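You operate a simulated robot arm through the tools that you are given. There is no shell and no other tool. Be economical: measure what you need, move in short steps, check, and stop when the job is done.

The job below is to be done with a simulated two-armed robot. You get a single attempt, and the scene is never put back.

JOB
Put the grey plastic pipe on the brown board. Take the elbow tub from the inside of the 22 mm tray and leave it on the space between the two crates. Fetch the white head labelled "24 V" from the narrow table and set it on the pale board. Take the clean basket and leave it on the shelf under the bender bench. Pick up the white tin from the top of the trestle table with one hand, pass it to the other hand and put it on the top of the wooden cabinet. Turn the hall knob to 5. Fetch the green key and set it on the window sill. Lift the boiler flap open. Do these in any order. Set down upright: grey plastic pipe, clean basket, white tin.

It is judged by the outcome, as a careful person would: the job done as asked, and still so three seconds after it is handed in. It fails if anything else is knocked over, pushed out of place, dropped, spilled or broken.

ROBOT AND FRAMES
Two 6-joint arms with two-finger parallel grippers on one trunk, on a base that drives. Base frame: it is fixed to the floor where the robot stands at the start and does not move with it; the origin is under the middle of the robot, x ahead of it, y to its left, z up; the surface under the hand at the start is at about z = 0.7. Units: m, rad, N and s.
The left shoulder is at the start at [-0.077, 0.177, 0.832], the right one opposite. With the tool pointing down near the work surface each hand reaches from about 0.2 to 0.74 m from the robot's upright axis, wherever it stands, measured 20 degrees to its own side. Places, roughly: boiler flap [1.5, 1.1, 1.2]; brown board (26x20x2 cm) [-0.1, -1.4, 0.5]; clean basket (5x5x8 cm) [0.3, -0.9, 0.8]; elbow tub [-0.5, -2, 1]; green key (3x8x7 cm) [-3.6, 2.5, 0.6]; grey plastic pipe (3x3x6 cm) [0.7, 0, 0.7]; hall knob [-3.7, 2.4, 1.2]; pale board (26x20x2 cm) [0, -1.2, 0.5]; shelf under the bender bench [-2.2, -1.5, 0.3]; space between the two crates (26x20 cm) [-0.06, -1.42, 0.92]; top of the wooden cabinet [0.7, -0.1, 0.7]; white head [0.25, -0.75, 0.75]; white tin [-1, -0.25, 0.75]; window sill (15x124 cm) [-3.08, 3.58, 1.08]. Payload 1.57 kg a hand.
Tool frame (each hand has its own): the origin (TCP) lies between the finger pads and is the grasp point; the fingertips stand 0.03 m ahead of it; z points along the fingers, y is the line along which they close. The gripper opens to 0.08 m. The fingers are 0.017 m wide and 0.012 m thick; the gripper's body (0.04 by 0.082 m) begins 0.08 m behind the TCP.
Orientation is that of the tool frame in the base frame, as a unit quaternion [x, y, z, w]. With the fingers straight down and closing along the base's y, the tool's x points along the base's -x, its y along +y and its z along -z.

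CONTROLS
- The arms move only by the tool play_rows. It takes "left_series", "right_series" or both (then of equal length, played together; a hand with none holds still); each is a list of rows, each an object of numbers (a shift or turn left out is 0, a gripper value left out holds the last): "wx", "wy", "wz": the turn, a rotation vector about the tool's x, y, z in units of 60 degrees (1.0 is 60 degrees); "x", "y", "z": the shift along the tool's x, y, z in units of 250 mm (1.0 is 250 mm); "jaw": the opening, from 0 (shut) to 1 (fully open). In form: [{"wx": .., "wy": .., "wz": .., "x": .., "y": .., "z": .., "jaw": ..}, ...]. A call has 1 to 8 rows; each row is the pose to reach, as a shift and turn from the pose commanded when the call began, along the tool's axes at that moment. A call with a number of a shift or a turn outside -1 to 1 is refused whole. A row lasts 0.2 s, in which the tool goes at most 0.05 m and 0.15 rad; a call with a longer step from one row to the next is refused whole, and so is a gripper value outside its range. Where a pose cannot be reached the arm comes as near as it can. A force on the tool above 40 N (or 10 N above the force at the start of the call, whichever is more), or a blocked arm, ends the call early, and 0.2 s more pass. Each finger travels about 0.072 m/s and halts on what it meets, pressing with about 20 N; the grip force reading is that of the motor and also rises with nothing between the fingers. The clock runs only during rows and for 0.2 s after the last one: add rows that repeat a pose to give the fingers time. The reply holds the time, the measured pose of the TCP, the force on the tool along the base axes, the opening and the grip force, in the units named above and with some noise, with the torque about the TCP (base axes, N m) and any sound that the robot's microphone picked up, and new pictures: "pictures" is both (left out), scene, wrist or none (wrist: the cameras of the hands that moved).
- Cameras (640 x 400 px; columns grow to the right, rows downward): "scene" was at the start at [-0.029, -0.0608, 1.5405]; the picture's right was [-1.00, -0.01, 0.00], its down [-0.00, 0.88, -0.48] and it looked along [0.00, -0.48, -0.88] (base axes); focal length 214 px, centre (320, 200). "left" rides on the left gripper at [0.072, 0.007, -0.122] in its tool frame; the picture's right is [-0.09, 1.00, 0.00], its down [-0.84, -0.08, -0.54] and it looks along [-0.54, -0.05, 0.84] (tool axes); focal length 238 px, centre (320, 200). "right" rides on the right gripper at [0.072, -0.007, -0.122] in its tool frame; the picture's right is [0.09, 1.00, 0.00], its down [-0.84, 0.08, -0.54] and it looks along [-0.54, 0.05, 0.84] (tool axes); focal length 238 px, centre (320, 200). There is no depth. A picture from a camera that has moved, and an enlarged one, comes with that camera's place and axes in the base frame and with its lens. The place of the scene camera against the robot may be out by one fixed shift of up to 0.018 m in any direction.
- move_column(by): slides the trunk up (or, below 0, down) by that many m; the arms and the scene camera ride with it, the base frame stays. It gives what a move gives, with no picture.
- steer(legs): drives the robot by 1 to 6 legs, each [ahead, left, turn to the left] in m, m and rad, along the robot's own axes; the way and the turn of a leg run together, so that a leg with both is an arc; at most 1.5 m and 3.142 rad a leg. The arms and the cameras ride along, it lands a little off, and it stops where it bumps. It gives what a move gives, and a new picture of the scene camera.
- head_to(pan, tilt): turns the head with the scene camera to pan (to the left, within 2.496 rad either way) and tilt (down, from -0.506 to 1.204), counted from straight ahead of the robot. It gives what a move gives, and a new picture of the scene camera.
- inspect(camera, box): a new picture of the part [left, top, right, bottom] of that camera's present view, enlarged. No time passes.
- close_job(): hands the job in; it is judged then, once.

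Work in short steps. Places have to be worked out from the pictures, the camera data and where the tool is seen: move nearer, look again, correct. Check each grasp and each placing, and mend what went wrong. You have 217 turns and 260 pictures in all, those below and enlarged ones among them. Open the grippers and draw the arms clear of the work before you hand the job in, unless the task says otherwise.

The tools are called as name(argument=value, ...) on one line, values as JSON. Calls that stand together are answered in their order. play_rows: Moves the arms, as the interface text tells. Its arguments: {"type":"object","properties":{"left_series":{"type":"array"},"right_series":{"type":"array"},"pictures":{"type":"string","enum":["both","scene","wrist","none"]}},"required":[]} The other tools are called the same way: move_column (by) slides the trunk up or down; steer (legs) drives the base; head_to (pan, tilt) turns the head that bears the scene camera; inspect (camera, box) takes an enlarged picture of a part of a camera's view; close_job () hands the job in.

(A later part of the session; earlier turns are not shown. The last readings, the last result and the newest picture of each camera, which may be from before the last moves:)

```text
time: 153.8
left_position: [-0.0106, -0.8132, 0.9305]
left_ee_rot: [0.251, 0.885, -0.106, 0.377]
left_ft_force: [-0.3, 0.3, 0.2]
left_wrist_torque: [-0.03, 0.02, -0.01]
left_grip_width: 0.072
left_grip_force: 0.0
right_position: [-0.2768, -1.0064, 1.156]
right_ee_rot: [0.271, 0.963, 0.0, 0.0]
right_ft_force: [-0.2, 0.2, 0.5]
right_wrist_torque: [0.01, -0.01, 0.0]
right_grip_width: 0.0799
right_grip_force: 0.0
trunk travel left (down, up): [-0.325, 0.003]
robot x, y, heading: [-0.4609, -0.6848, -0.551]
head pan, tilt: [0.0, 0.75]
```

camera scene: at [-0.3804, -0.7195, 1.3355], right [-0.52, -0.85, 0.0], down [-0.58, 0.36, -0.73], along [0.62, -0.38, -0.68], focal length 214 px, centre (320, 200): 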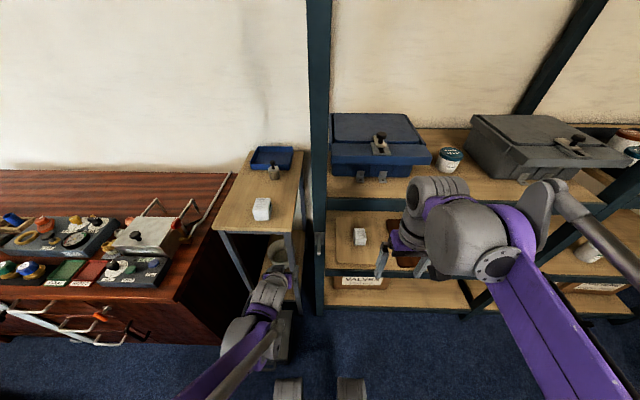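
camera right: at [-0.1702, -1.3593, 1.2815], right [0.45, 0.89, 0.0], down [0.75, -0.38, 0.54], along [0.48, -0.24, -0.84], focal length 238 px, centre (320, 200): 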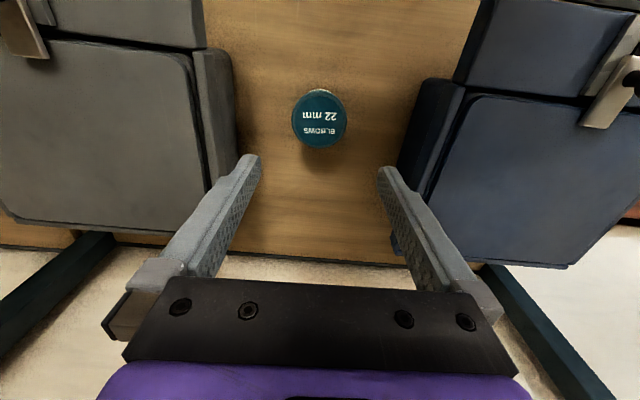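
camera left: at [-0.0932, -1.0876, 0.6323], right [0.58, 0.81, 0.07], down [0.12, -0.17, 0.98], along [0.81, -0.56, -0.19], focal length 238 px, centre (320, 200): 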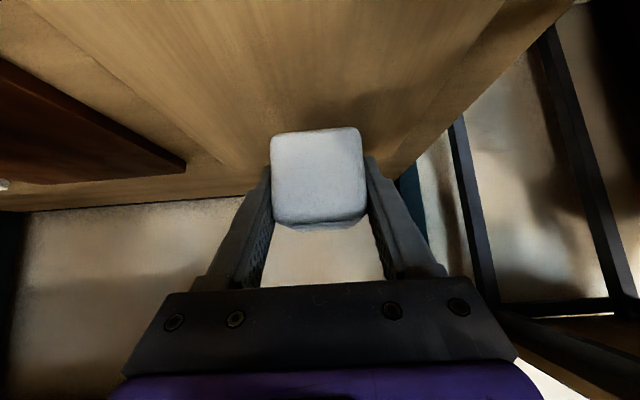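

I bring the left hand forward above where the 24 V head was, in front of the basket, and look.

play_rows(left_series=[{"x": -0.11, "y": 0.05, "z": 0.115, "jaw": 1.0}, {"x": -0.22, "y": 0.1, "z": 0.23}, {"x": -0.33, "y": 0.15, "z": 0.345}, {"x": -0.44, "y": 0.2, "z": 0.46}, {"x": -0.55, "y": 0.25, "z": 0.575}, {"x": -0.62, "y": 0.256, "z": 0.65}, {"x": -0.62, "y": 0.256, "z": 0.65}], pictures="both")

inspect(camera="scene", box=[200, 120, 360, 270])

```text
time: 155.4
left_position: [0.2138, -0.875, 0.9321]
left_ee_rot: [0.251, 0.885, -0.106, 0.378]
left_ft_force: [0.2, -0.5, 0.7]
left_wrist_torque: [0.01, -0.01, 0.03]
left_grip_width: 0.08
left_grip_force: 0.0
right_position: [-0.2768, -1.008, 1.1567]
right_ee_rot: [0.27, 0.963, 0.0, 0.0]
right_ft_force: [0.1, 0.2, 0.8]
right_wrist_torque: [0.0, 0.04, 0.01]
right_grip_width: 0.08
right_grip_force: 0.0
trunk travel left (down, up): [-0.325, 0.003]
robot x, y, heading: [-0.4606, -0.6809, -0.551]
head pan, tilt: [0.0, 0.75]
camera scene: at [-0.4156, -0.6979, 1.6172], right [-0.52, -0.85, 0.0], down [-0.58, 0.36, -0.73], along [0.62, -0.38, -0.68], focal length 214 px, centre (320, 200)
camera left: at [0.1007, -0.798, 0.963], right [0.58, 0.81, 0.07], down [0.12, -0.17, 0.98], along [0.81, -0.56, -0.19], focal length 238 px, centre (320, 200)
```

scene: 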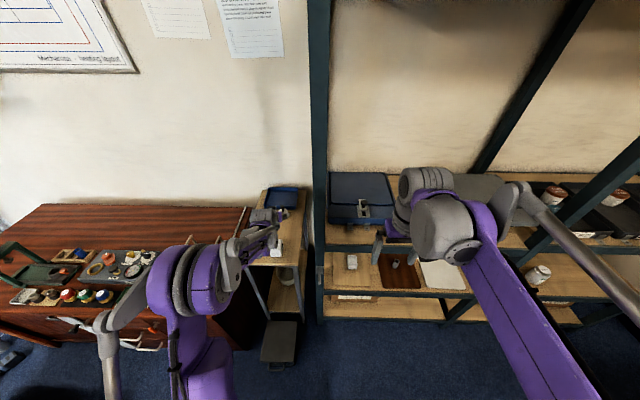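
left: 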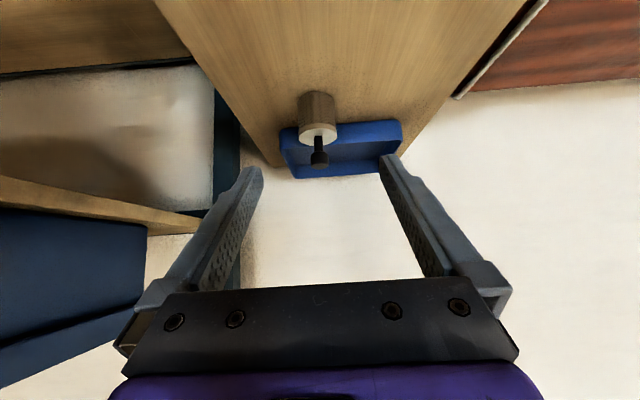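

```text
2.67 times, centred on (280, 195) of scene
camera zoom: at [-0.4156, -0.6979, 1.6172], right [-0.52, -0.85, 0.0], down [-0.58, 0.36, -0.73], along [0.62, -0.38, -0.68], focal length 572 px, centre (427, 213)
```

zoom: 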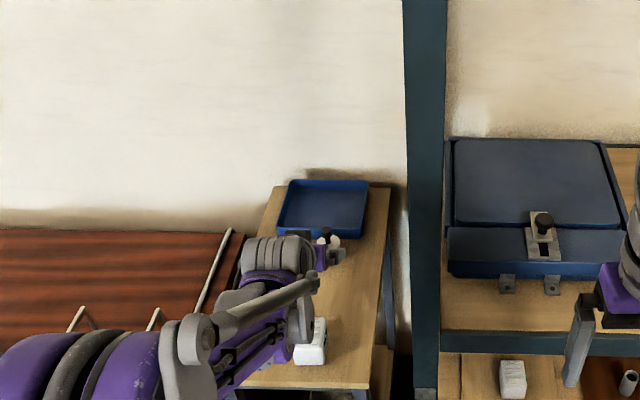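

I enlarge the left view of the basket to measure it better.

inspect(camera="left", box=[260, 70, 380, 190])

```text
3.33 times, centred on (320, 130) of left
camera zoom: at [0.1007, -0.798, 0.963], right [0.58, 0.81, 0.07], down [0.12, -0.17, 0.98], along [0.81, -0.56, -0.19], focal length 794 px, centre (320, 433)
```

zoom: 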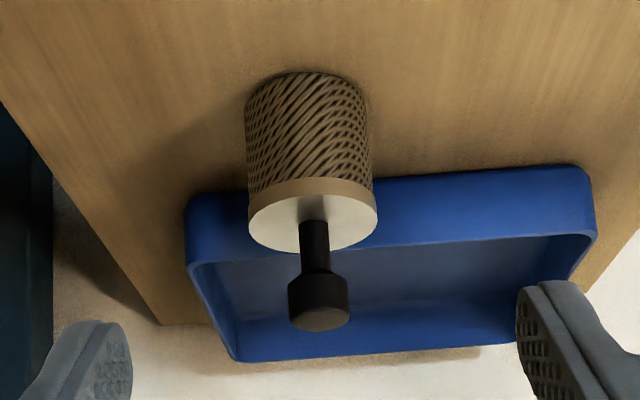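

Estimates put the basket at p ≈ 0.76–0.78 with body about 4.5 cm across. I move 5 cm closer and measure again for parallax.

play_rows(left_series=[{"x": -0.005, "y": -0.005, "z": 0.15}, {"x": -0.01, "y": -0.01, "z": 0.29}, {"x": -0.01, "y": -0.01, "z": 0.29}], pictures="none")

inspect(camera="left", box=[240, 60, 400, 220])

```text
time: 156.2
left_position: [0.2577, -0.9067, 0.8845]
left_ee_rot: [0.251, 0.885, -0.107, 0.378]
left_ft_force: [0.1, -0.1, 0.2]
left_wrist_torque: [0.03, 0.01, 0.03]
left_grip_width: 0.08
left_grip_force: 0.1
right_position: [-0.2757, -1.0073, 1.1565]
right_ee_rot: [0.271, 0.963, 0.0, 0.0]
right_ft_force: [0.2, 0.2, -0.4]
right_wrist_torque: [0.0, -0.06, 0.0]
right_grip_width: 0.0799
right_grip_force: 0.0
trunk travel left (down, up): [-0.325, 0.003]
robot x, y, heading: [-0.4605, -0.6804, -0.546]
head pan, tilt: [0.0, 0.75]
```

```text
2.50 times, centred on (320, 140) of left
camera zoom: at [0.1439, -0.8283, 0.9159], right [0.58, 0.81, 0.07], down [0.12, -0.17, 0.98], along [0.81, -0.56, -0.19], focal length 596 px, centre (320, 350)
```

zoom: 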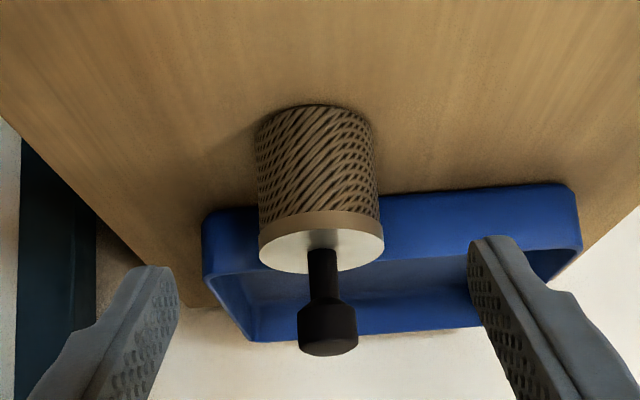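

Parallax gives: basket centre p ≈ 0.785, top disc z ≈ 0.83, diameter 5 cm. I drive ahead 5 cm for reach, then finish the approach.

steer(legs=[[0.05, 0, 0]])

inspect(camera="left", box=[200, 60, 440, 260])

```text
time: 157.2
left_position: [0.297, -0.9295, 0.8835]
left_ee_rot: [0.25, 0.885, -0.105, 0.377]
left_ft_force: [0.0, 0.1, 0.3]
left_wrist_torque: [-0.01, -0.03, 0.0]
left_grip_width: 0.0798
left_grip_force: 0.0
right_position: [-0.2367, -1.0316, 1.1567]
right_ee_rot: [0.272, 0.962, 0.0, 0.0]
right_ft_force: [-1.0, 0.2, -0.1]
right_wrist_torque: [0.0, 0.04, -0.02]
right_grip_width: 0.0803
right_grip_force: 0.0
trunk travel left (down, up): [-0.325, 0.003]
robot x, y, heading: [-0.4204, -0.7078, -0.547]
head pan, tilt: [0.0, 0.75]
camera scene: at [-0.3757, -0.7225, 1.6168], right [-0.52, -0.85, 0.0], down [-0.58, 0.36, -0.73], along [0.62, -0.38, -0.68], focal length 214 px, centre (320, 200)
```

scene: 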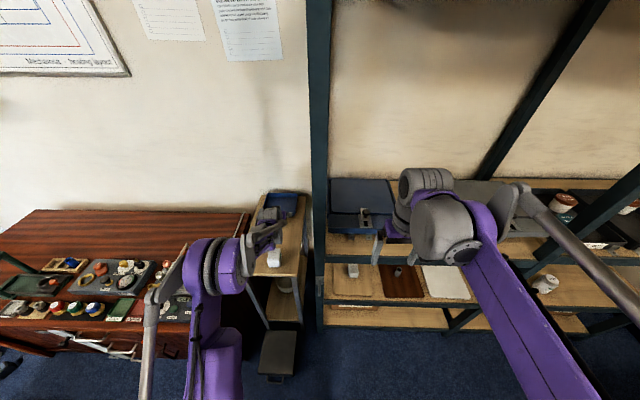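

```text
2.00 times, centred on (320, 160) of left
camera zoom: at [0.1839, -0.8529, 0.9155], right [0.58, 0.81, 0.07], down [0.12, -0.17, 0.98], along [0.81, -0.56, -0.19], focal length 477 px, centre (320, 280)
```

zoom: 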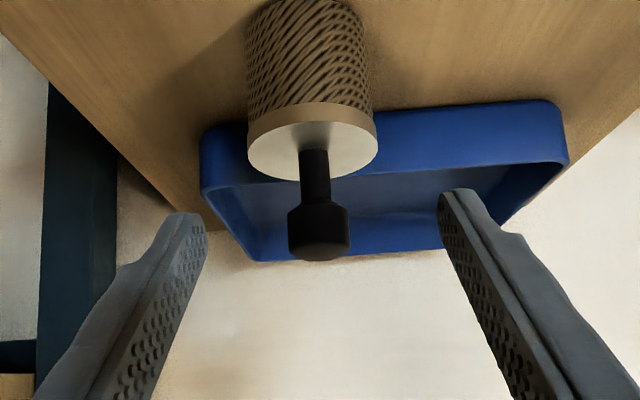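

Confirmed: basket centre p 0.778, disc z 0.829. I lower in around it and close.

play_rows(left_series=[{"x": 0.03, "y": -0.012, "z": 0.08}, {"x": 0.06, "y": -0.012, "z": 0.16}, {"x": 0.085, "y": -0.012, "z": 0.23}, {"x": 0.105, "y": -0.012, "z": 0.288}, {"x": 0.105, "y": -0.012, "z": 0.288}], pictures="wrist")

```text
time: 158.1
left_position: [0.3236, -0.9496, 0.8274]
left_ee_rot: [0.249, 0.883, -0.107, 0.383]
left_ft_force: [-17.0, 6.3, 32.7]
left_wrist_torque: [1.16, -0.64, 1.24]
left_grip_width: 0.0796
left_grip_force: 0.0
right_position: [-0.2373, -1.032, 1.1577]
right_ee_rot: [0.272, 0.962, -0.001, 0.002]
right_ft_force: [-0.4, -0.4, 0.1]
right_wrist_torque: [0.02, 0.02, 0.0]
right_grip_width: 0.0801
right_grip_force: 0.1
trunk travel left (down, up): [-0.325, 0.003]
robot x, y, heading: [-0.4236, -0.7049, -0.551]
head pan, tilt: [0.0, 0.75]
stopped in row 4 (left hand): the force on the tool passed its limit at 65 N (the readings are from after the stop); the commanded pose is now the measured one
camera left: at [0.2088, -0.872, 0.8567], right [0.57, 0.82, 0.07], down [0.11, -0.16, 0.98], along [0.81, -0.56, -0.18], focal length 238 px, centre (320, 200)
```

left: 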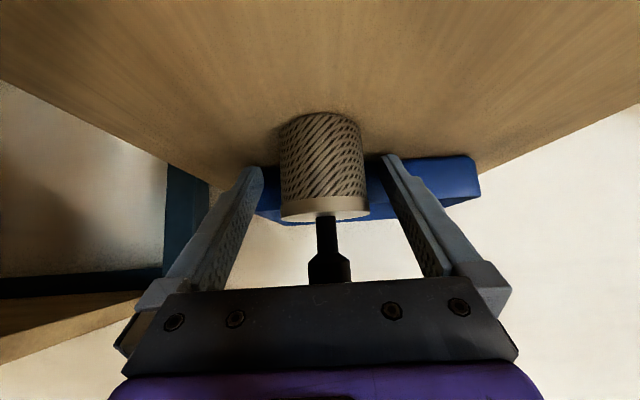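

A fingertip touched the tray rim or table. The basket is already between the pads, so I ease up and back a few millimetres, then close.

play_rows(left_series=[{"x": -0.006, "z": -0.028}, {"x": -0.006, "z": -0.028}], pictures="none")

inspect(camera="left", box=[220, 80, 420, 260])

inspect(camera="scene", box=[220, 170, 340, 260])

```text
time: 158.7
left_position: [0.3211, -0.9474, 0.8265]
left_ee_rot: [0.25, 0.884, -0.107, 0.38]
left_ft_force: [4.0, -3.1, 9.3]
left_wrist_torque: [-0.3, -0.14, 0.07]
left_grip_width: 0.0799
left_grip_force: 0.2
right_position: [-0.235, -1.0332, 1.1572]
right_ee_rot: [0.271, 0.962, 0.001, 0.001]
right_ft_force: [0.4, -0.4, -0.3]
right_wrist_torque: [-0.03, 0.03, 0.01]
right_grip_width: 0.0802
right_grip_force: 0.0
trunk travel left (down, up): [-0.325, 0.003]
robot x, y, heading: [-0.4203, -0.7095, -0.549]
head pan, tilt: [0.0, 0.75]
```

```text
2.22 times, centred on (320, 170) of left
camera zoom: at [0.207, -0.8707, 0.8578], right [0.58, 0.82, 0.07], down [0.12, -0.16, 0.98], along [0.81, -0.56, -0.19], focal length 530 px, centre (320, 267)
```

zoom: 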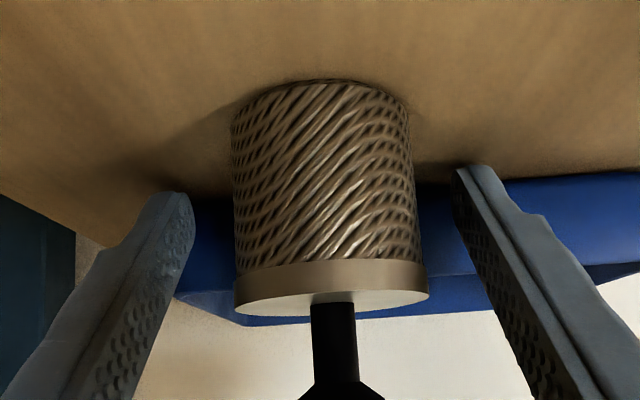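

```text
4.44 times, centred on (280, 215) of scene
camera zoom: at [-0.3746, -0.7234, 1.6171], right [-0.52, -0.85, 0.0], down [-0.58, 0.36, -0.73], along [0.62, -0.38, -0.68], focal length 953 px, centre (498, 133)
```

zoom: 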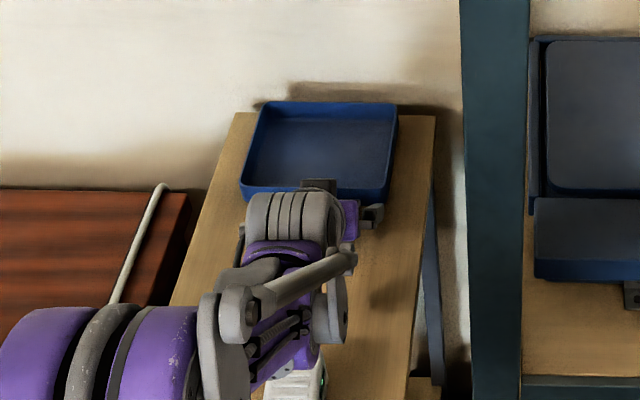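

Residual force is small, pointing up from the fingertips. I raise 4 mm more and close on the basket.

play_rows(left_series=[{"x": -0.012, "z": -0.012}, {"x": -0.012, "z": -0.012, "jaw": 0}, {"x": -0.012, "z": -0.012, "jaw": 0}, {"x": -0.012, "z": -0.012, "jaw": 0}, {"x": -0.012, "z": -0.012, "jaw": 0}], pictures="wrist")

```text
time: 159.9
left_position: [0.3209, -0.9473, 0.8304]
left_ee_rot: [0.25, 0.884, -0.107, 0.38]
left_ft_force: [-0.4, -0.2, 0.7]
left_wrist_torque: [-0.03, -0.01, 0.01]
left_grip_width: 0.0409
left_grip_force: 20.1
right_position: [-0.235, -1.0328, 1.1571]
right_ee_rot: [0.271, 0.962, 0.0, 0.001]
right_ft_force: [0.3, 0.4, 0.4]
right_wrist_torque: [0.01, 0.05, -0.01]
right_grip_width: 0.0799
right_grip_force: 0.0
trunk travel left (down, up): [-0.325, 0.003]
robot x, y, heading: [-0.4206, -0.707, -0.552]
head pan, tilt: [0.0, 0.75]
camera left: at [0.2077, -0.8709, 0.8622], right [0.58, 0.82, 0.07], down [0.12, -0.16, 0.98], along [0.81, -0.56, -0.19], focal length 238 px, centre (320, 200)
```

left: 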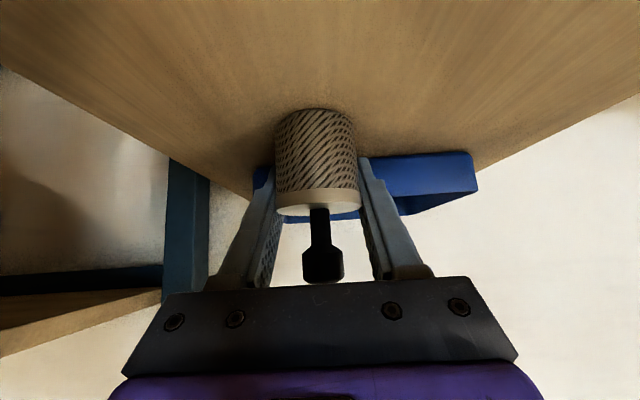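

Gripped at 41 mm. I lift slowly.

play_rows(left_series=[{"x": -0.05, "z": -0.05}, {"x": -0.12, "z": -0.12}, {"x": -0.22, "z": -0.22}, {"x": -0.34, "z": -0.34}, {"x": -0.46, "z": -0.46}], pictures="wrist")

inspect(camera="scene", box=[200, 130, 340, 270])

```text
time: 161.1
left_position: [0.318, -0.9459, 0.9959]
left_ee_rot: [0.25, 0.884, -0.108, 0.38]
left_ft_force: [0.3, 0.2, -0.6]
left_wrist_torque: [-0.03, -0.02, 0.01]
left_grip_width: 0.041
left_grip_force: 20.2
right_position: [-0.2334, -1.0327, 1.1569]
right_ee_rot: [0.272, 0.962, 0.0, -0.001]
right_ft_force: [-0.2, 0.3, -0.5]
right_wrist_torque: [0.0, -0.01, 0.0]
right_grip_width: 0.0801
right_grip_force: 0.0
trunk travel left (down, up): [-0.325, 0.003]
robot x, y, heading: [-0.4178, -0.7039, -0.55]
head pan, tilt: [0.0, 0.75]
camera left: at [0.2037, -0.8679, 1.0271], right [0.58, 0.82, 0.07], down [0.12, -0.16, 0.98], along [0.81, -0.56, -0.19], focal length 238 px, centre (320, 200)
```

left: 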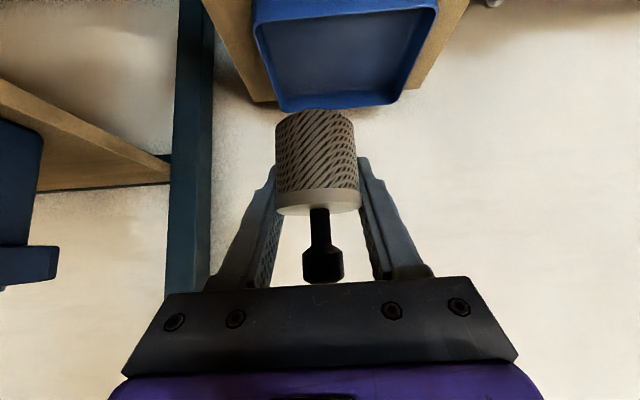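

```text
2.86 times, centred on (270, 200) of scene
camera zoom: at [-0.3742, -0.7235, 1.6172], right [-0.52, -0.85, 0.0], down [-0.58, 0.36, -0.73], along [0.62, -0.38, -0.68], focal length 613 px, centre (463, 200)
```

zoom: 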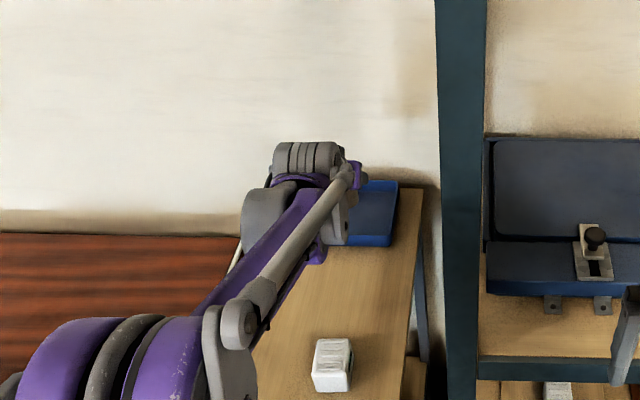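

The basket is held upright. I retract, then drive right along the aisle, turn to face the bender bench, and look.

play_rows(left_series=[{"x": 0.12, "z": -0.125}, {"x": 0.24, "z": -0.25}, {"x": 0.36, "z": -0.375}, {"x": 0.48, "z": -0.5}, {"x": 0.6, "z": -0.625}, {"x": 0.72, "z": -0.75}, {"x": 0.84, "z": -0.875}, {"x": 0.96, "z": -1.0}], pictures="none")

steer(legs=[[-0.07, 0, 0], [0, -0.8, 0], [0, 0, -1.58], [0, -0.6, 0]])

head_to(pan=-0.3, tilt=0.7)

```text
time: 162.9
left_position: [0.0241, -0.7651, 0.9931]
left_ee_rot: [0.25, 0.884, -0.107, 0.38]
left_ft_force: [-0.3, 0.8, -0.5]
left_wrist_torque: [-0.02, -0.03, -0.02]
left_grip_width: 0.0409
left_grip_force: 19.6
right_position: [-0.2336, -1.0321, 1.1584]
right_ee_rot: [0.271, 0.962, 0.0, 0.0]
right_ft_force: [-0.6, -0.1, -0.3]
right_wrist_torque: [-0.01, -0.01, 0.05]
right_grip_width: 0.0799
right_grip_force: 0.1
trunk travel left (down, up): [-0.325, 0.003]
robot x, y, heading: [-0.4196, -0.7087, -0.546]
head pan, tilt: [0.0, 0.75]
```

```text
time: 180.1
left_position: [-1.4615, -1.4892, 0.994]
left_ee_rot: [0.798, 0.455, -0.343, 0.196]
left_ft_force: [0.0, -0.3, -0.6]
left_wrist_torque: [-0.01, -0.02, 0.0]
left_grip_width: 0.0408
left_grip_force: 19.7
right_position: [-1.7335, -1.2358, 1.1563]
right_ee_rot: [0.869, 0.495, 0.001, -0.001]
right_ft_force: [0.3, -0.2, 0.5]
right_wrist_torque: [0.02, -0.02, 0.02]
right_grip_width: 0.08
right_grip_force: 0.0
trunk travel left (down, up): [-0.325, 0.003]
robot x, y, heading: [-1.4081, -1.0452, -2.109]
head pan, tilt: [0.0, 0.75]
camera scene: at [-1.4185, -1.0741, 1.6172], right [-0.86, 0.51, 0.0], down [0.35, 0.59, -0.73], along [-0.37, -0.63, -0.68], focal length 214 px, centre (320, 200)
```

scene: 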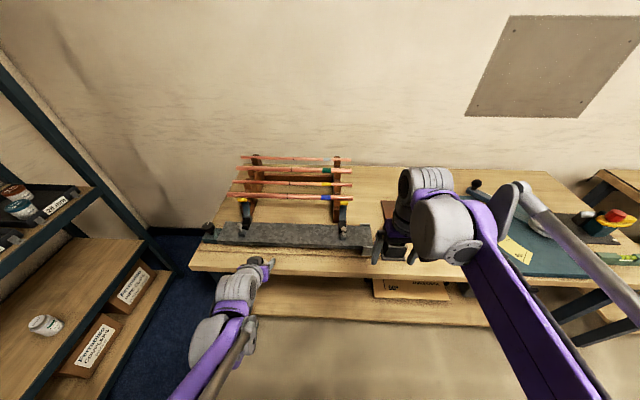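

```text
time: 180.9
left_position: [-1.4622, -1.4899, 0.9946]
left_ee_rot: [0.798, 0.455, -0.343, 0.196]
left_ft_force: [1.0, -0.7, -0.9]
left_wrist_torque: [-0.04, 0.02, 0.0]
left_grip_width: 0.0409
left_grip_force: 20.4
right_position: [-1.7331, -1.2352, 1.1571]
right_ee_rot: [0.869, 0.495, 0.0, 0.0]
right_ft_force: [1.1, 0.2, 0.3]
right_wrist_torque: [-0.01, 0.01, -0.02]
right_grip_width: 0.0801
right_grip_force: 0.0
trunk travel left (down, up): [-0.325, 0.003]
robot x, y, heading: [-1.411, -1.0448, -2.106]
head pan, tilt: [-0.3, 0.7]
camera scene: at [-1.4392, -1.0599, 1.6214], right [-0.67, 0.74, 0.0], down [0.48, 0.43, -0.76], along [-0.57, -0.51, -0.64], focal length 214 px, centre (320, 200)
```

scene: 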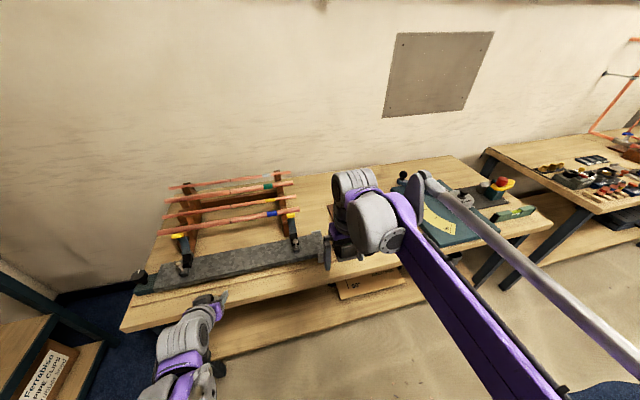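

The bench's lower shelf is clear to the left of the cardboard. I back off a little, shift right, and lower the trunk fully.

steer(legs=[[-0.12, 0, 0], [0, -0.22, -0.025]])

move_column(by=-0.32)

head_to(pan=0.0, tilt=0.6)

```text
time: 184.3
left_position: [-1.6029, -1.2699, 0.9935]
left_ee_rot: [0.803, 0.446, -0.345, 0.192]
left_ft_force: [0.2, -0.6, -0.4]
left_wrist_torque: [-0.02, -0.01, 0.02]
left_grip_width: 0.0409
left_grip_force: 20.2
right_position: [-1.8672, -1.0107, 1.1569]
right_ee_rot: [0.874, 0.486, 0.0, 0.0]
right_ft_force: [-0.5, -0.9, -0.3]
right_wrist_torque: [0.03, 0.04, -0.03]
right_grip_width: 0.08
right_grip_force: 0.1
trunk travel left (down, up): [-0.325, 0.003]
robot x, y, heading: [-1.5411, -0.827, -2.122]
head pan, tilt: [-0.3, 0.7]
camera scene: at [-1.5705, -0.8407, 1.6214], right [-0.66, 0.76, 0.0], down [0.49, 0.42, -0.76], along [-0.58, -0.5, -0.64], focal length 214 px, centre (320, 200)
```

scene: 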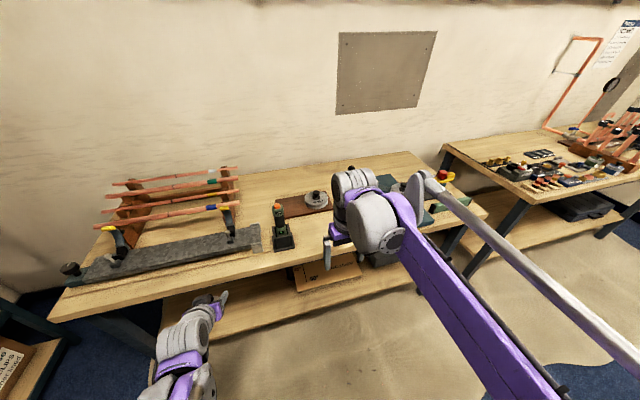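

```text
time: 187.5
left_position: [-1.6012, -1.2703, 0.674]
left_ee_rot: [0.803, 0.445, -0.346, 0.192]
left_ft_force: [-0.6, 0.6, -0.7]
left_wrist_torque: [0.01, 0.05, -0.01]
left_grip_width: 0.0412
left_grip_force: 19.7
right_position: [-1.8674, -1.0095, 0.8371]
right_ee_rot: [0.874, 0.485, 0.0, 0.0]
right_ft_force: [-1.2, -0.1, 0.5]
right_wrist_torque: [0.02, 0.0, -0.03]
right_grip_width: 0.0799
right_grip_force: 0.1
trunk travel left (down, up): [-0.005, 0.323]
robot x, y, heading: [-1.5399, -0.8246, -2.128]
head pan, tilt: [-0.3, 0.7]
```

```text
time: 188.3
left_position: [-1.6023, -1.2699, 0.6741]
left_ee_rot: [0.803, 0.446, -0.345, 0.191]
left_ft_force: [0.5, 0.2, -1.2]
left_wrist_torque: [-0.01, 0.02, 0.02]
left_grip_width: 0.0412
left_grip_force: 19.4
right_position: [-1.8672, -1.01, 0.8371]
right_ee_rot: [0.874, 0.486, 0.0, 0.0]
right_ft_force: [0.3, 0.4, -0.2]
right_wrist_torque: [-0.01, -0.01, -0.01]
right_grip_width: 0.0797
right_grip_force: 0.0
trunk travel left (down, up): [-0.005, 0.323]
robot x, y, heading: [-1.5386, -0.8241, -2.127]
head pan, tilt: [0.0, 0.6]
camera scene: at [-1.5808, -0.9047, 1.3024], right [-0.85, 0.53, 0.0], down [0.3, 0.48, -0.82], along [-0.44, -0.7, -0.57], focal length 214 px, centre (320, 200)
```

scene: 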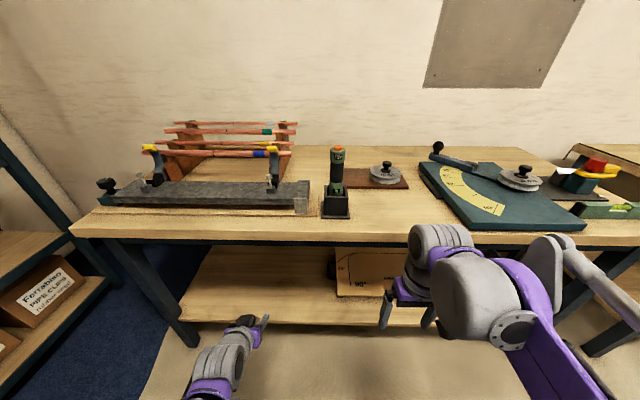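

The shelf area left of the cardboard is free, about s -2.08 to -2.56 and z ≈ 0.3. I lower the basket in front of the bench first.

play_rows(left_series=[{"x": 0.12, "z": 0.113}, {"x": 0.24, "z": 0.227}, {"x": 0.36, "z": 0.34}, {"x": 0.48, "z": 0.454}, {"x": 0.6, "z": 0.567}, {"x": 0.727, "z": 0.687}, {"x": 0.727, "z": 0.687}], pictures="scene")

```text
time: 189.9
left_position: [-1.6223, -1.3057, 0.4585]
left_ee_rot: [0.805, 0.445, -0.344, 0.19]
left_ft_force: [0.5, 0.3, -1.1]
left_wrist_torque: [-0.03, 0.0, 0.02]
left_grip_width: 0.041
left_grip_force: 19.5
left hand out of reach, approached as far as the arm can: row 5, 6, 7
right_position: [-1.8675, -1.0097, 0.8368]
right_ee_rot: [0.874, 0.486, 0.001, 0.0]
right_ft_force: [0.4, 0.7, 0.5]
right_wrist_torque: [-0.02, -0.02, 0.02]
right_grip_width: 0.08
right_grip_force: 0.1
trunk travel left (down, up): [-0.005, 0.323]
robot x, y, heading: [-1.5435, -0.8275, -2.126]
head pan, tilt: [0.0, 0.6]
camera scene: at [-1.5807, -0.9046, 1.3025], right [-0.85, 0.53, 0.0], down [0.3, 0.48, -0.83], along [-0.44, -0.7, -0.56], focal length 214 px, centre (320, 200)
```

scene: 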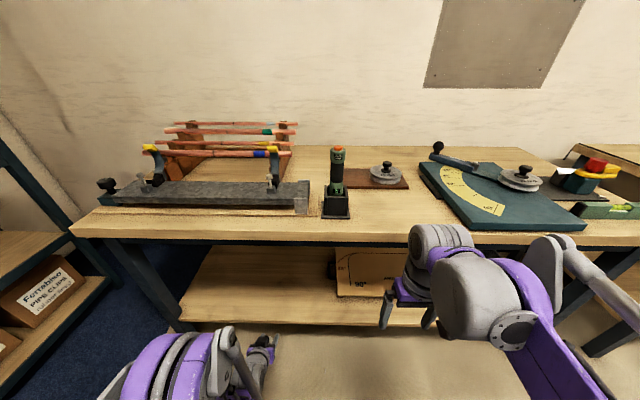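

Close in, the arm cannot go lower. I move forward under the bench top, where it can reach down farther.

play_rows(left_series=[{"x": -0.11, "z": 0.12}, {"x": -0.22, "z": 0.24}, {"x": -0.33, "z": 0.36}, {"x": -0.44, "z": 0.48}, {"x": -0.55, "z": 0.6}, {"x": -0.66, "z": 0.72}, {"x": -0.66, "z": 0.72}], pictures="both")

```text
time: 191.5
left_position: [-1.7514, -1.5099, 0.4548]
left_ee_rot: [0.803, 0.446, -0.346, 0.191]
left_ft_force: [-0.2, 0.3, -1.0]
left_wrist_torque: [0.0, 0.01, 0.03]
left_grip_width: 0.041
left_grip_force: 20.3
right_position: [-1.8675, -1.0095, 0.8381]
right_ee_rot: [0.874, 0.485, 0.0, 0.0]
right_ft_force: [0.1, 0.0, 0.3]
right_wrist_torque: [0.0, 0.01, -0.03]
right_grip_width: 0.0801
right_grip_force: 0.1
trunk travel left (down, up): [-0.005, 0.323]
robot x, y, heading: [-1.5375, -0.8256, -2.128]
head pan, tilt: [0.0, 0.6]
camera scene: at [-1.5807, -0.9047, 1.3025], right [-0.85, 0.53, 0.0], down [0.3, 0.48, -0.83], along [-0.44, -0.7, -0.56], focal length 214 px, centre (320, 200)
camera left: at [-1.6728, -1.3966, 0.4855], right [0.81, -0.58, 0.07], down [-0.16, -0.11, 0.98], along [-0.56, -0.81, -0.19], focal length 238 px, centre (320, 200)
```

scene: 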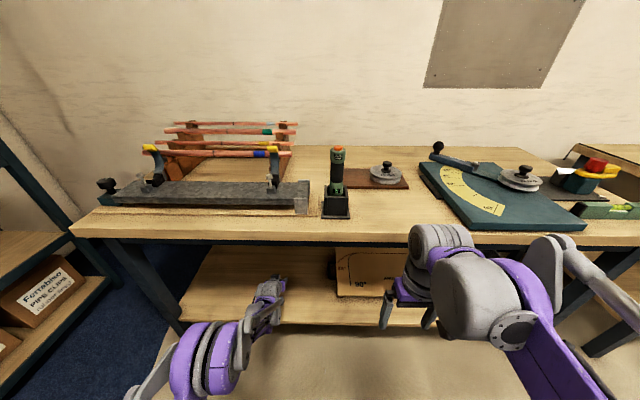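
left: 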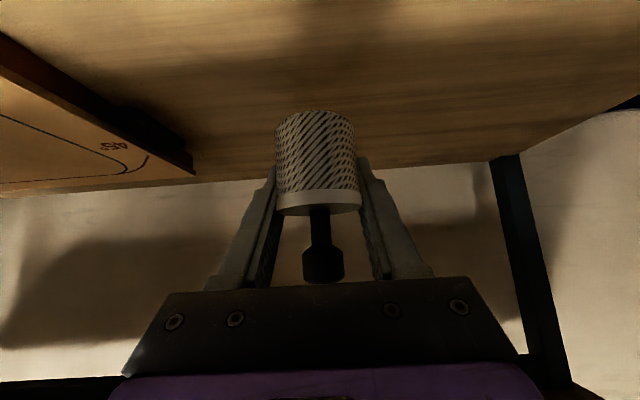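

Over the shelf with the basket upright. I lower toward contact.

play_rows(left_series=[{"x": 0.08, "z": 0.075}, {"x": 0.16, "z": 0.15}, {"x": 0.204, "z": 0.192}, {"x": 0.218, "z": 0.206}, {"x": 0.232, "z": 0.219}, {"x": 0.246, "z": 0.232}, {"x": 0.26, "z": 0.245}], pictures="wrist")

```text
time: 193.1
left_position: [-1.7506, -1.5088, 0.3645]
left_ee_rot: [0.803, 0.447, -0.344, 0.192]
left_ft_force: [-0.4, -0.2, -1.2]
left_wrist_torque: [-0.01, 0.01, 0.01]
left_grip_width: 0.0411
left_grip_force: 19.4
right_position: [-1.8664, -1.0105, 0.8377]
right_ee_rot: [0.874, 0.486, -0.001, 0.0]
right_ft_force: [-0.1, 0.4, -0.3]
right_wrist_torque: [0.01, 0.02, -0.02]
right_grip_width: 0.0801
right_grip_force: 0.1
trunk travel left (down, up): [-0.005, 0.323]
robot x, y, heading: [-1.5424, -0.8224, -2.125]
head pan, tilt: [0.0, 0.6]
camera left: at [-1.6711, -1.3963, 0.3967], right [0.81, -0.58, 0.07], down [-0.16, -0.11, 0.98], along [-0.56, -0.81, -0.19], focal length 238 px, centre (320, 200)
```

left: 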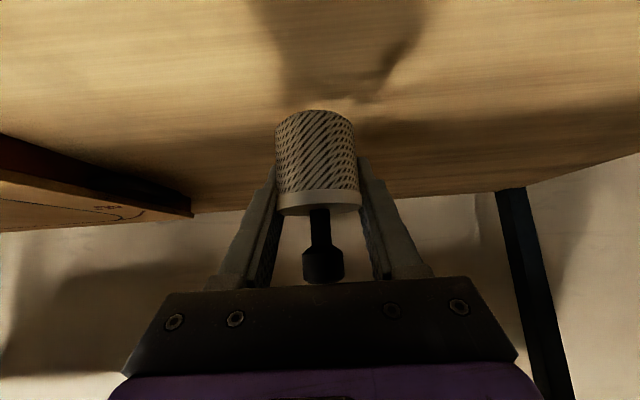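

Not touching yet; I continue in 4 mm steps.

play_rows(left_series=[{"x": 0.012, "z": 0.011}, {"x": 0.023, "z": 0.022}, {"x": 0.035, "z": 0.033}, {"x": 0.047, "z": 0.044}, {"x": 0.058, "z": 0.055}], pictures="none")

```text
time: 194.3
left_position: [-1.7501, -1.5082, 0.3465]
left_ee_rot: [0.804, 0.446, -0.345, 0.191]
left_ft_force: [-0.1, -0.4, -1.4]
left_wrist_torque: [-0.02, 0.01, -0.04]
left_grip_width: 0.0407
left_grip_force: 20.1
right_position: [-1.8673, -1.009, 0.8374]
right_ee_rot: [0.874, 0.486, 0.0, 0.0]
right_ft_force: [-0.8, 0.5, 0.3]
right_wrist_torque: [0.01, 0.0, -0.01]
right_grip_width: 0.0799
right_grip_force: 0.0
trunk travel left (down, up): [-0.005, 0.323]
robot x, y, heading: [-1.5418, -0.8258, -2.125]
head pan, tilt: [0.0, 0.6]
```

play_rows(left_series=[{"x": 0.012, "z": 0.011}, {"x": 0.023, "z": 0.022}, {"x": 0.03, "z": 0.028}, {"x": 0.037, "z": 0.035}], pictures="wrist")

```text
time: 195.3
left_position: [-1.7506, -1.5095, 0.3344]
left_ee_rot: [0.804, 0.445, -0.346, 0.191]
left_ft_force: [-0.3, 0.0, 0.3]
left_wrist_torque: [0.0, 0.0, 0.02]
left_grip_width: 0.0411
left_grip_force: 20.1
right_position: [-1.8677, -1.0088, 0.8377]
right_ee_rot: [0.874, 0.486, 0.0, 0.0]
right_ft_force: [-0.4, -0.1, 0.2]
right_wrist_torque: [-0.01, -0.01, -0.02]
right_grip_width: 0.08
right_grip_force: 0.0
trunk travel left (down, up): [-0.005, 0.323]
robot x, y, heading: [-1.5414, -0.8271, -2.133]
head pan, tilt: [0.0, 0.6]
camera left: at [-1.6723, -1.396, 0.3646], right [0.81, -0.58, 0.07], down [-0.16, -0.11, 0.98], along [-0.56, -0.81, -0.19], focal length 238 px, centre (320, 200)
```

left: 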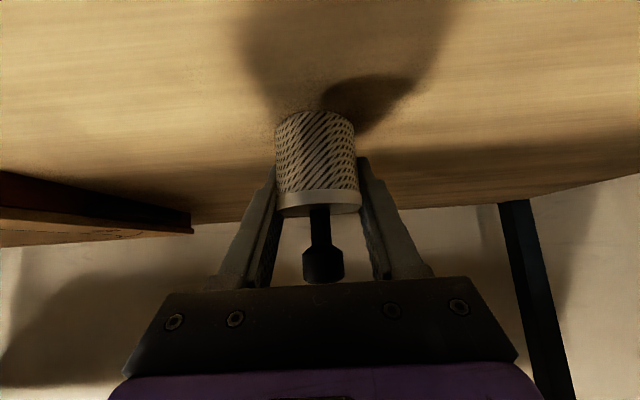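

play_rows(left_series=[{"x": 0.006, "z": 0.0055}, {"x": 0.012, "z": 0.011}, {"x": 0.018, "z": 0.0165}], pictures="none")

```text
time: 196.1
left_position: [-1.7514, -1.5074, 0.3289]
left_ee_rot: [0.803, 0.447, -0.345, 0.192]
left_ft_force: [0.1, 0.0, -0.2]
left_wrist_torque: [0.02, 0.05, 0.0]
left_grip_width: 0.0409
left_grip_force: 20.3
right_position: [-1.868, -1.0092, 0.8373]
right_ee_rot: [0.874, 0.486, 0.0, 0.001]
right_ft_force: [0.2, -0.2, -0.2]
right_wrist_torque: [0.0, 0.02, -0.01]
right_grip_width: 0.0799
right_grip_force: 0.1
trunk travel left (down, up): [-0.005, 0.323]
robot x, y, heading: [-1.5395, -0.8286, -2.127]
head pan, tilt: [0.0, 0.6]
```

play_rows(left_series=[{"x": 0.006, "z": 0.0055}, {"x": 0.012, "z": 0.011}, {"x": 0.018, "z": 0.0165}, {"x": 0.024, "z": 0.022}], pictures="wrist")

```text
time: 197.1
left_position: [-1.7496, -1.5093, 0.3195]
left_ee_rot: [0.803, 0.446, -0.345, 0.192]
left_ft_force: [0.2, 0.1, -0.7]
left_wrist_torque: [0.02, 0.01, -0.01]
left_grip_width: 0.0407
left_grip_force: 20.0
right_position: [-1.868, -1.0096, 0.8381]
right_ee_rot: [0.874, 0.485, -0.001, 0.0]
right_ft_force: [-0.8, 0.0, 0.7]
right_wrist_torque: [-0.02, 0.02, 0.0]
right_grip_width: 0.0799
right_grip_force: 0.0
trunk travel left (down, up): [-0.005, 0.323]
robot x, y, heading: [-1.5454, -0.8261, -2.127]
head pan, tilt: [0.0, 0.6]
camera left: at [-1.6716, -1.3961, 0.35], right [0.81, -0.58, 0.07], down [-0.16, -0.11, 0.98], along [-0.56, -0.81, -0.19], focal length 238 px, centre (320, 200)
```

left: 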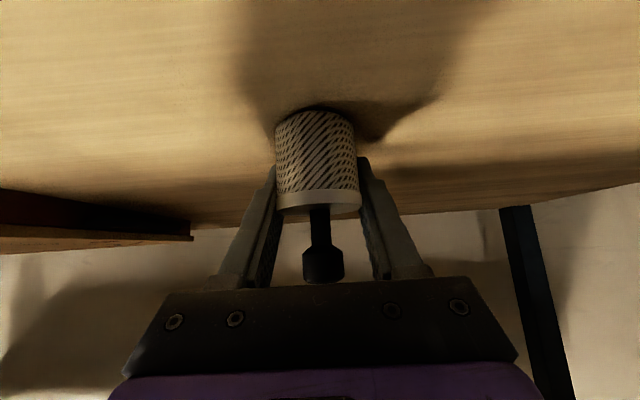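

The shadow is closing under the basket; a few more millimetres.

play_rows(left_series=[{"x": 0.006, "z": 0.0055}, {"x": 0.012, "z": 0.011}, {"x": 0.018, "z": 0.0165}, {"x": 0.024, "z": 0.022}], pictures="none")

```text
time: 198.1
left_position: [-1.7506, -1.5085, 0.3124]
left_ee_rot: [0.803, 0.445, -0.345, 0.192]
left_ft_force: [0.6, -2.2, 16.6]
left_wrist_torque: [0.23, -0.15, -0.04]
left_grip_width: 0.0413
left_grip_force: 20.2
right_position: [-1.8666, -1.0097, 0.8378]
right_ee_rot: [0.874, 0.486, 0.0, 0.0]
right_ft_force: [0.4, 0.0, -0.5]
right_wrist_torque: [-0.03, -0.02, -0.02]
right_grip_width: 0.0799
right_grip_force: 0.0
trunk travel left (down, up): [-0.005, 0.323]
robot x, y, heading: [-1.5439, -0.8281, -2.127]
head pan, tilt: [0.0, 0.6]
```

Contact (17 N). I ease 1 mm, open, and withdraw along the fingers.

play_rows(left_series=[{"x": -0.004, "z": -0.004}, {"x": -0.004, "z": -0.004, "jaw": 0.4}, {"x": -0.004, "z": -0.004, "jaw": 0.8}, {"x": -0.004, "z": -0.004, "jaw": 0.9}, {"x": -0.004, "z": -0.004, "jaw": 0.9}, {"x": -0.004, "z": -0.004, "jaw": 0.9}], pictures="wrist")

play_rows(left_series=[{"z": -0.05}, {"z": -0.12}, {"z": -0.24}, {"z": -0.36}, {"z": -0.48}, {"z": -0.6}], pictures="wrist")

```text
time: 199.5
left_position: [-1.752, -1.5089, 0.3122]
left_ee_rot: [0.803, 0.447, -0.345, 0.192]
left_ft_force: [-0.4, 0.7, 0.2]
left_wrist_torque: [-0.01, 0.0, 0.03]
left_grip_width: 0.0719
left_grip_force: 0.1
right_position: [-1.8675, -1.0095, 0.8375]
right_ee_rot: [0.874, 0.486, 0.0, 0.0]
right_ft_force: [-0.4, -0.1, -0.3]
right_wrist_torque: [0.0, -0.02, 0.03]
right_grip_width: 0.0801
right_grip_force: 0.1
trunk travel left (down, up): [-0.005, 0.323]
robot x, y, heading: [-1.5415, -0.8266, -2.131]
head pan, tilt: [0.0, 0.6]
camera left: at [-1.6717, -1.3954, 0.3434], right [0.81, -0.58, 0.07], down [-0.16, -0.11, 0.98], along [-0.56, -0.81, -0.19], focal length 238 px, centre (320, 200)
```

left: 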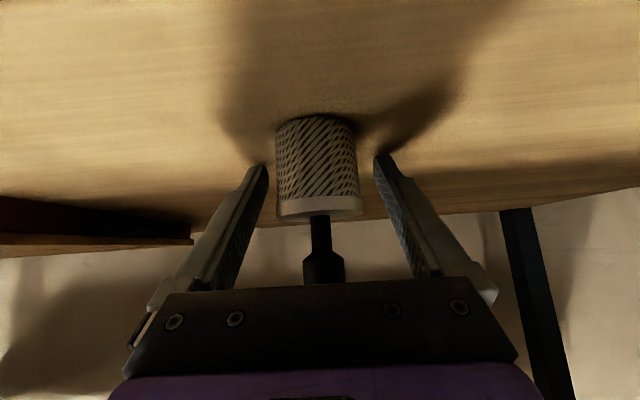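

```text
time: 200.9
left_position: [-1.6923, -1.4164, 0.4161]
left_ee_rot: [0.804, 0.445, -0.345, 0.191]
left_ft_force: [0.1, 0.4, -0.6]
left_wrist_torque: [0.01, 0.01, 0.0]
left_grip_width: 0.072
left_grip_force: 0.2
right_position: [-1.8678, -1.0102, 0.8377]
right_ee_rot: [0.874, 0.486, 0.0, -0.001]
right_ft_force: [0.8, 0.9, 1.1]
right_wrist_torque: [-0.05, -0.03, 0.0]
right_grip_width: 0.08
right_grip_force: 0.3
trunk travel left (down, up): [-0.005, 0.323]
robot x, y, heading: [-1.5465, -0.8261, -2.123]
head pan, tilt: [0.0, 0.6]
camera left: at [-1.6134, -1.3033, 0.4469], right [0.81, -0.58, 0.07], down [-0.16, -0.11, 0.98], along [-0.56, -0.81, -0.19], focal length 238 px, centre (320, 200)
```

left: 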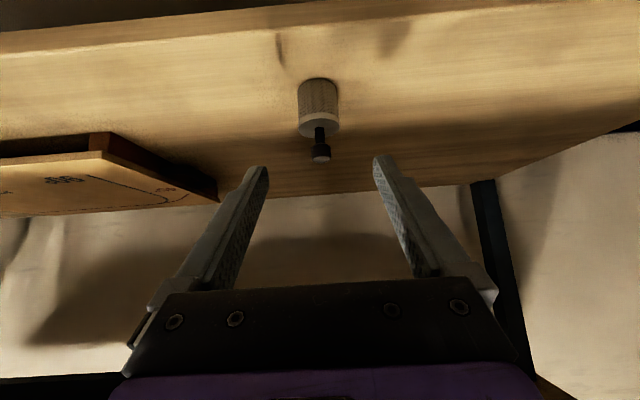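

The basket stands upright on the shelf. I withdraw the hand, straighten it, and raise the trunk.

play_rows(left_series=[{"x": 0.11, "z": -0.12}, {"x": 0.22, "z": -0.24}, {"x": 0.33, "z": -0.36}, {"x": 0.44, "z": -0.48}, {"x": 0.55, "z": -0.6}, {"x": 0.4, "z": -0.7}, {"x": 0.25, "z": -0.8}, {"x": 0.1, "z": -0.9}], pictures="none")

move_column(by=0.3)

play_rows(left_series=[{"wy": 0.11}, {"wy": 0.22}, {"wy": 0.33}, {"wy": 0.44}, {"wy": 0.55}, {"wy": 0.66}, {"wy": 0.775}, {"wy": 0.775}], pictures="none")

head_to(pan=2.3, tilt=0.8)

```text
time: 202.7
left_position: [-1.597, -1.2628, 0.5534]
left_ee_rot: [0.803, 0.445, -0.346, 0.191]
left_ft_force: [0.1, -0.1, 0.1]
left_wrist_torque: [0.03, 0.0, -0.03]
left_grip_width: 0.0719
left_grip_force: 0.1
left hand out of reach, approached as far as the arm can: row 3, 4, 5, 6
right_position: [-1.8662, -1.0098, 0.8383]
right_ee_rot: [0.874, 0.486, 0.001, 0.001]
right_ft_force: [-0.1, 0.1, 0.1]
right_wrist_torque: [0.01, 0.03, 0.02]
right_grip_width: 0.0797
right_grip_force: 0.1
trunk travel left (down, up): [-0.005, 0.323]
robot x, y, heading: [-1.5419, -0.8308, -2.126]
head pan, tilt: [0.0, 0.6]
```

```text
time: 205.7
left_position: [-1.6037, -1.2746, 0.8642]
left_ee_rot: [0.799, 0.445, -0.353, 0.197]
left_ft_force: [0.0, -0.4, -0.5]
left_wrist_torque: [-0.01, 0.01, 0.0]
left_grip_width: 0.0719
left_grip_force: 0.1
right_position: [-1.8673, -1.0097, 1.1367]
right_ee_rot: [0.874, 0.486, 0.0, -0.001]
right_ft_force: [-1.1, 0.0, -0.1]
right_wrist_torque: [-0.03, -0.02, -0.02]
right_grip_width: 0.08
right_grip_force: 0.0
trunk travel left (down, up): [-0.305, 0.023]
robot x, y, heading: [-1.5413, -0.8257, -2.126]
head pan, tilt: [0.0, 0.6]
```

```text
time: 207.5
left_position: [-1.6052, -1.2734, 0.8646]
left_ee_rot: [0.874, 0.486, -0.009, 0.006]
left_ft_force: [0.0, 0.5, 0.0]
left_wrist_torque: [0.02, 0.03, 0.01]
left_grip_width: 0.072
left_grip_force: 0.1
right_position: [-1.8673, -1.0097, 1.137]
right_ee_rot: [0.874, 0.486, 0.0, 0.0]
right_ft_force: [0.5, 0.1, 0.4]
right_wrist_torque: [-0.02, -0.01, -0.02]
right_grip_width: 0.0799
right_grip_force: 0.1
trunk travel left (down, up): [-0.305, 0.023]
robot x, y, heading: [-1.5422, -0.8246, -2.13]
head pan, tilt: [0.0, 0.6]
```

```text
time: 209.6
left_position: [-1.6057, -1.2739, 0.8625]
left_ee_rot: [0.874, 0.486, -0.009, 0.006]
left_ft_force: [0.1, 0.0, 0.6]
left_wrist_torque: [0.01, -0.02, -0.03]
left_grip_width: 0.0722
left_grip_force: 0.2
right_position: [-1.8679, -1.0099, 1.1363]
right_ee_rot: [0.874, 0.485, -0.001, 0.0]
right_ft_force: [0.6, 0.5, -0.8]
right_wrist_torque: [0.03, 0.01, 0.02]
right_grip_width: 0.0801
right_grip_force: 0.0
trunk travel left (down, up): [-0.305, 0.023]
robot x, y, heading: [-1.5377, -0.8227, -2.13]
head pan, tilt: [2.3, 0.799]
camera scene: at [-1.4274, -0.7721, 1.5935], right [0.17, -0.99, 0.0], down [-0.71, -0.12, -0.7], along [0.69, 0.12, -0.72], focal length 214 px, centre (320, 200)
```

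scene: 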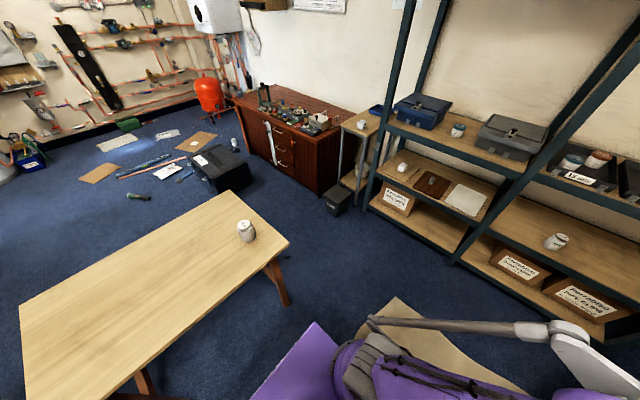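

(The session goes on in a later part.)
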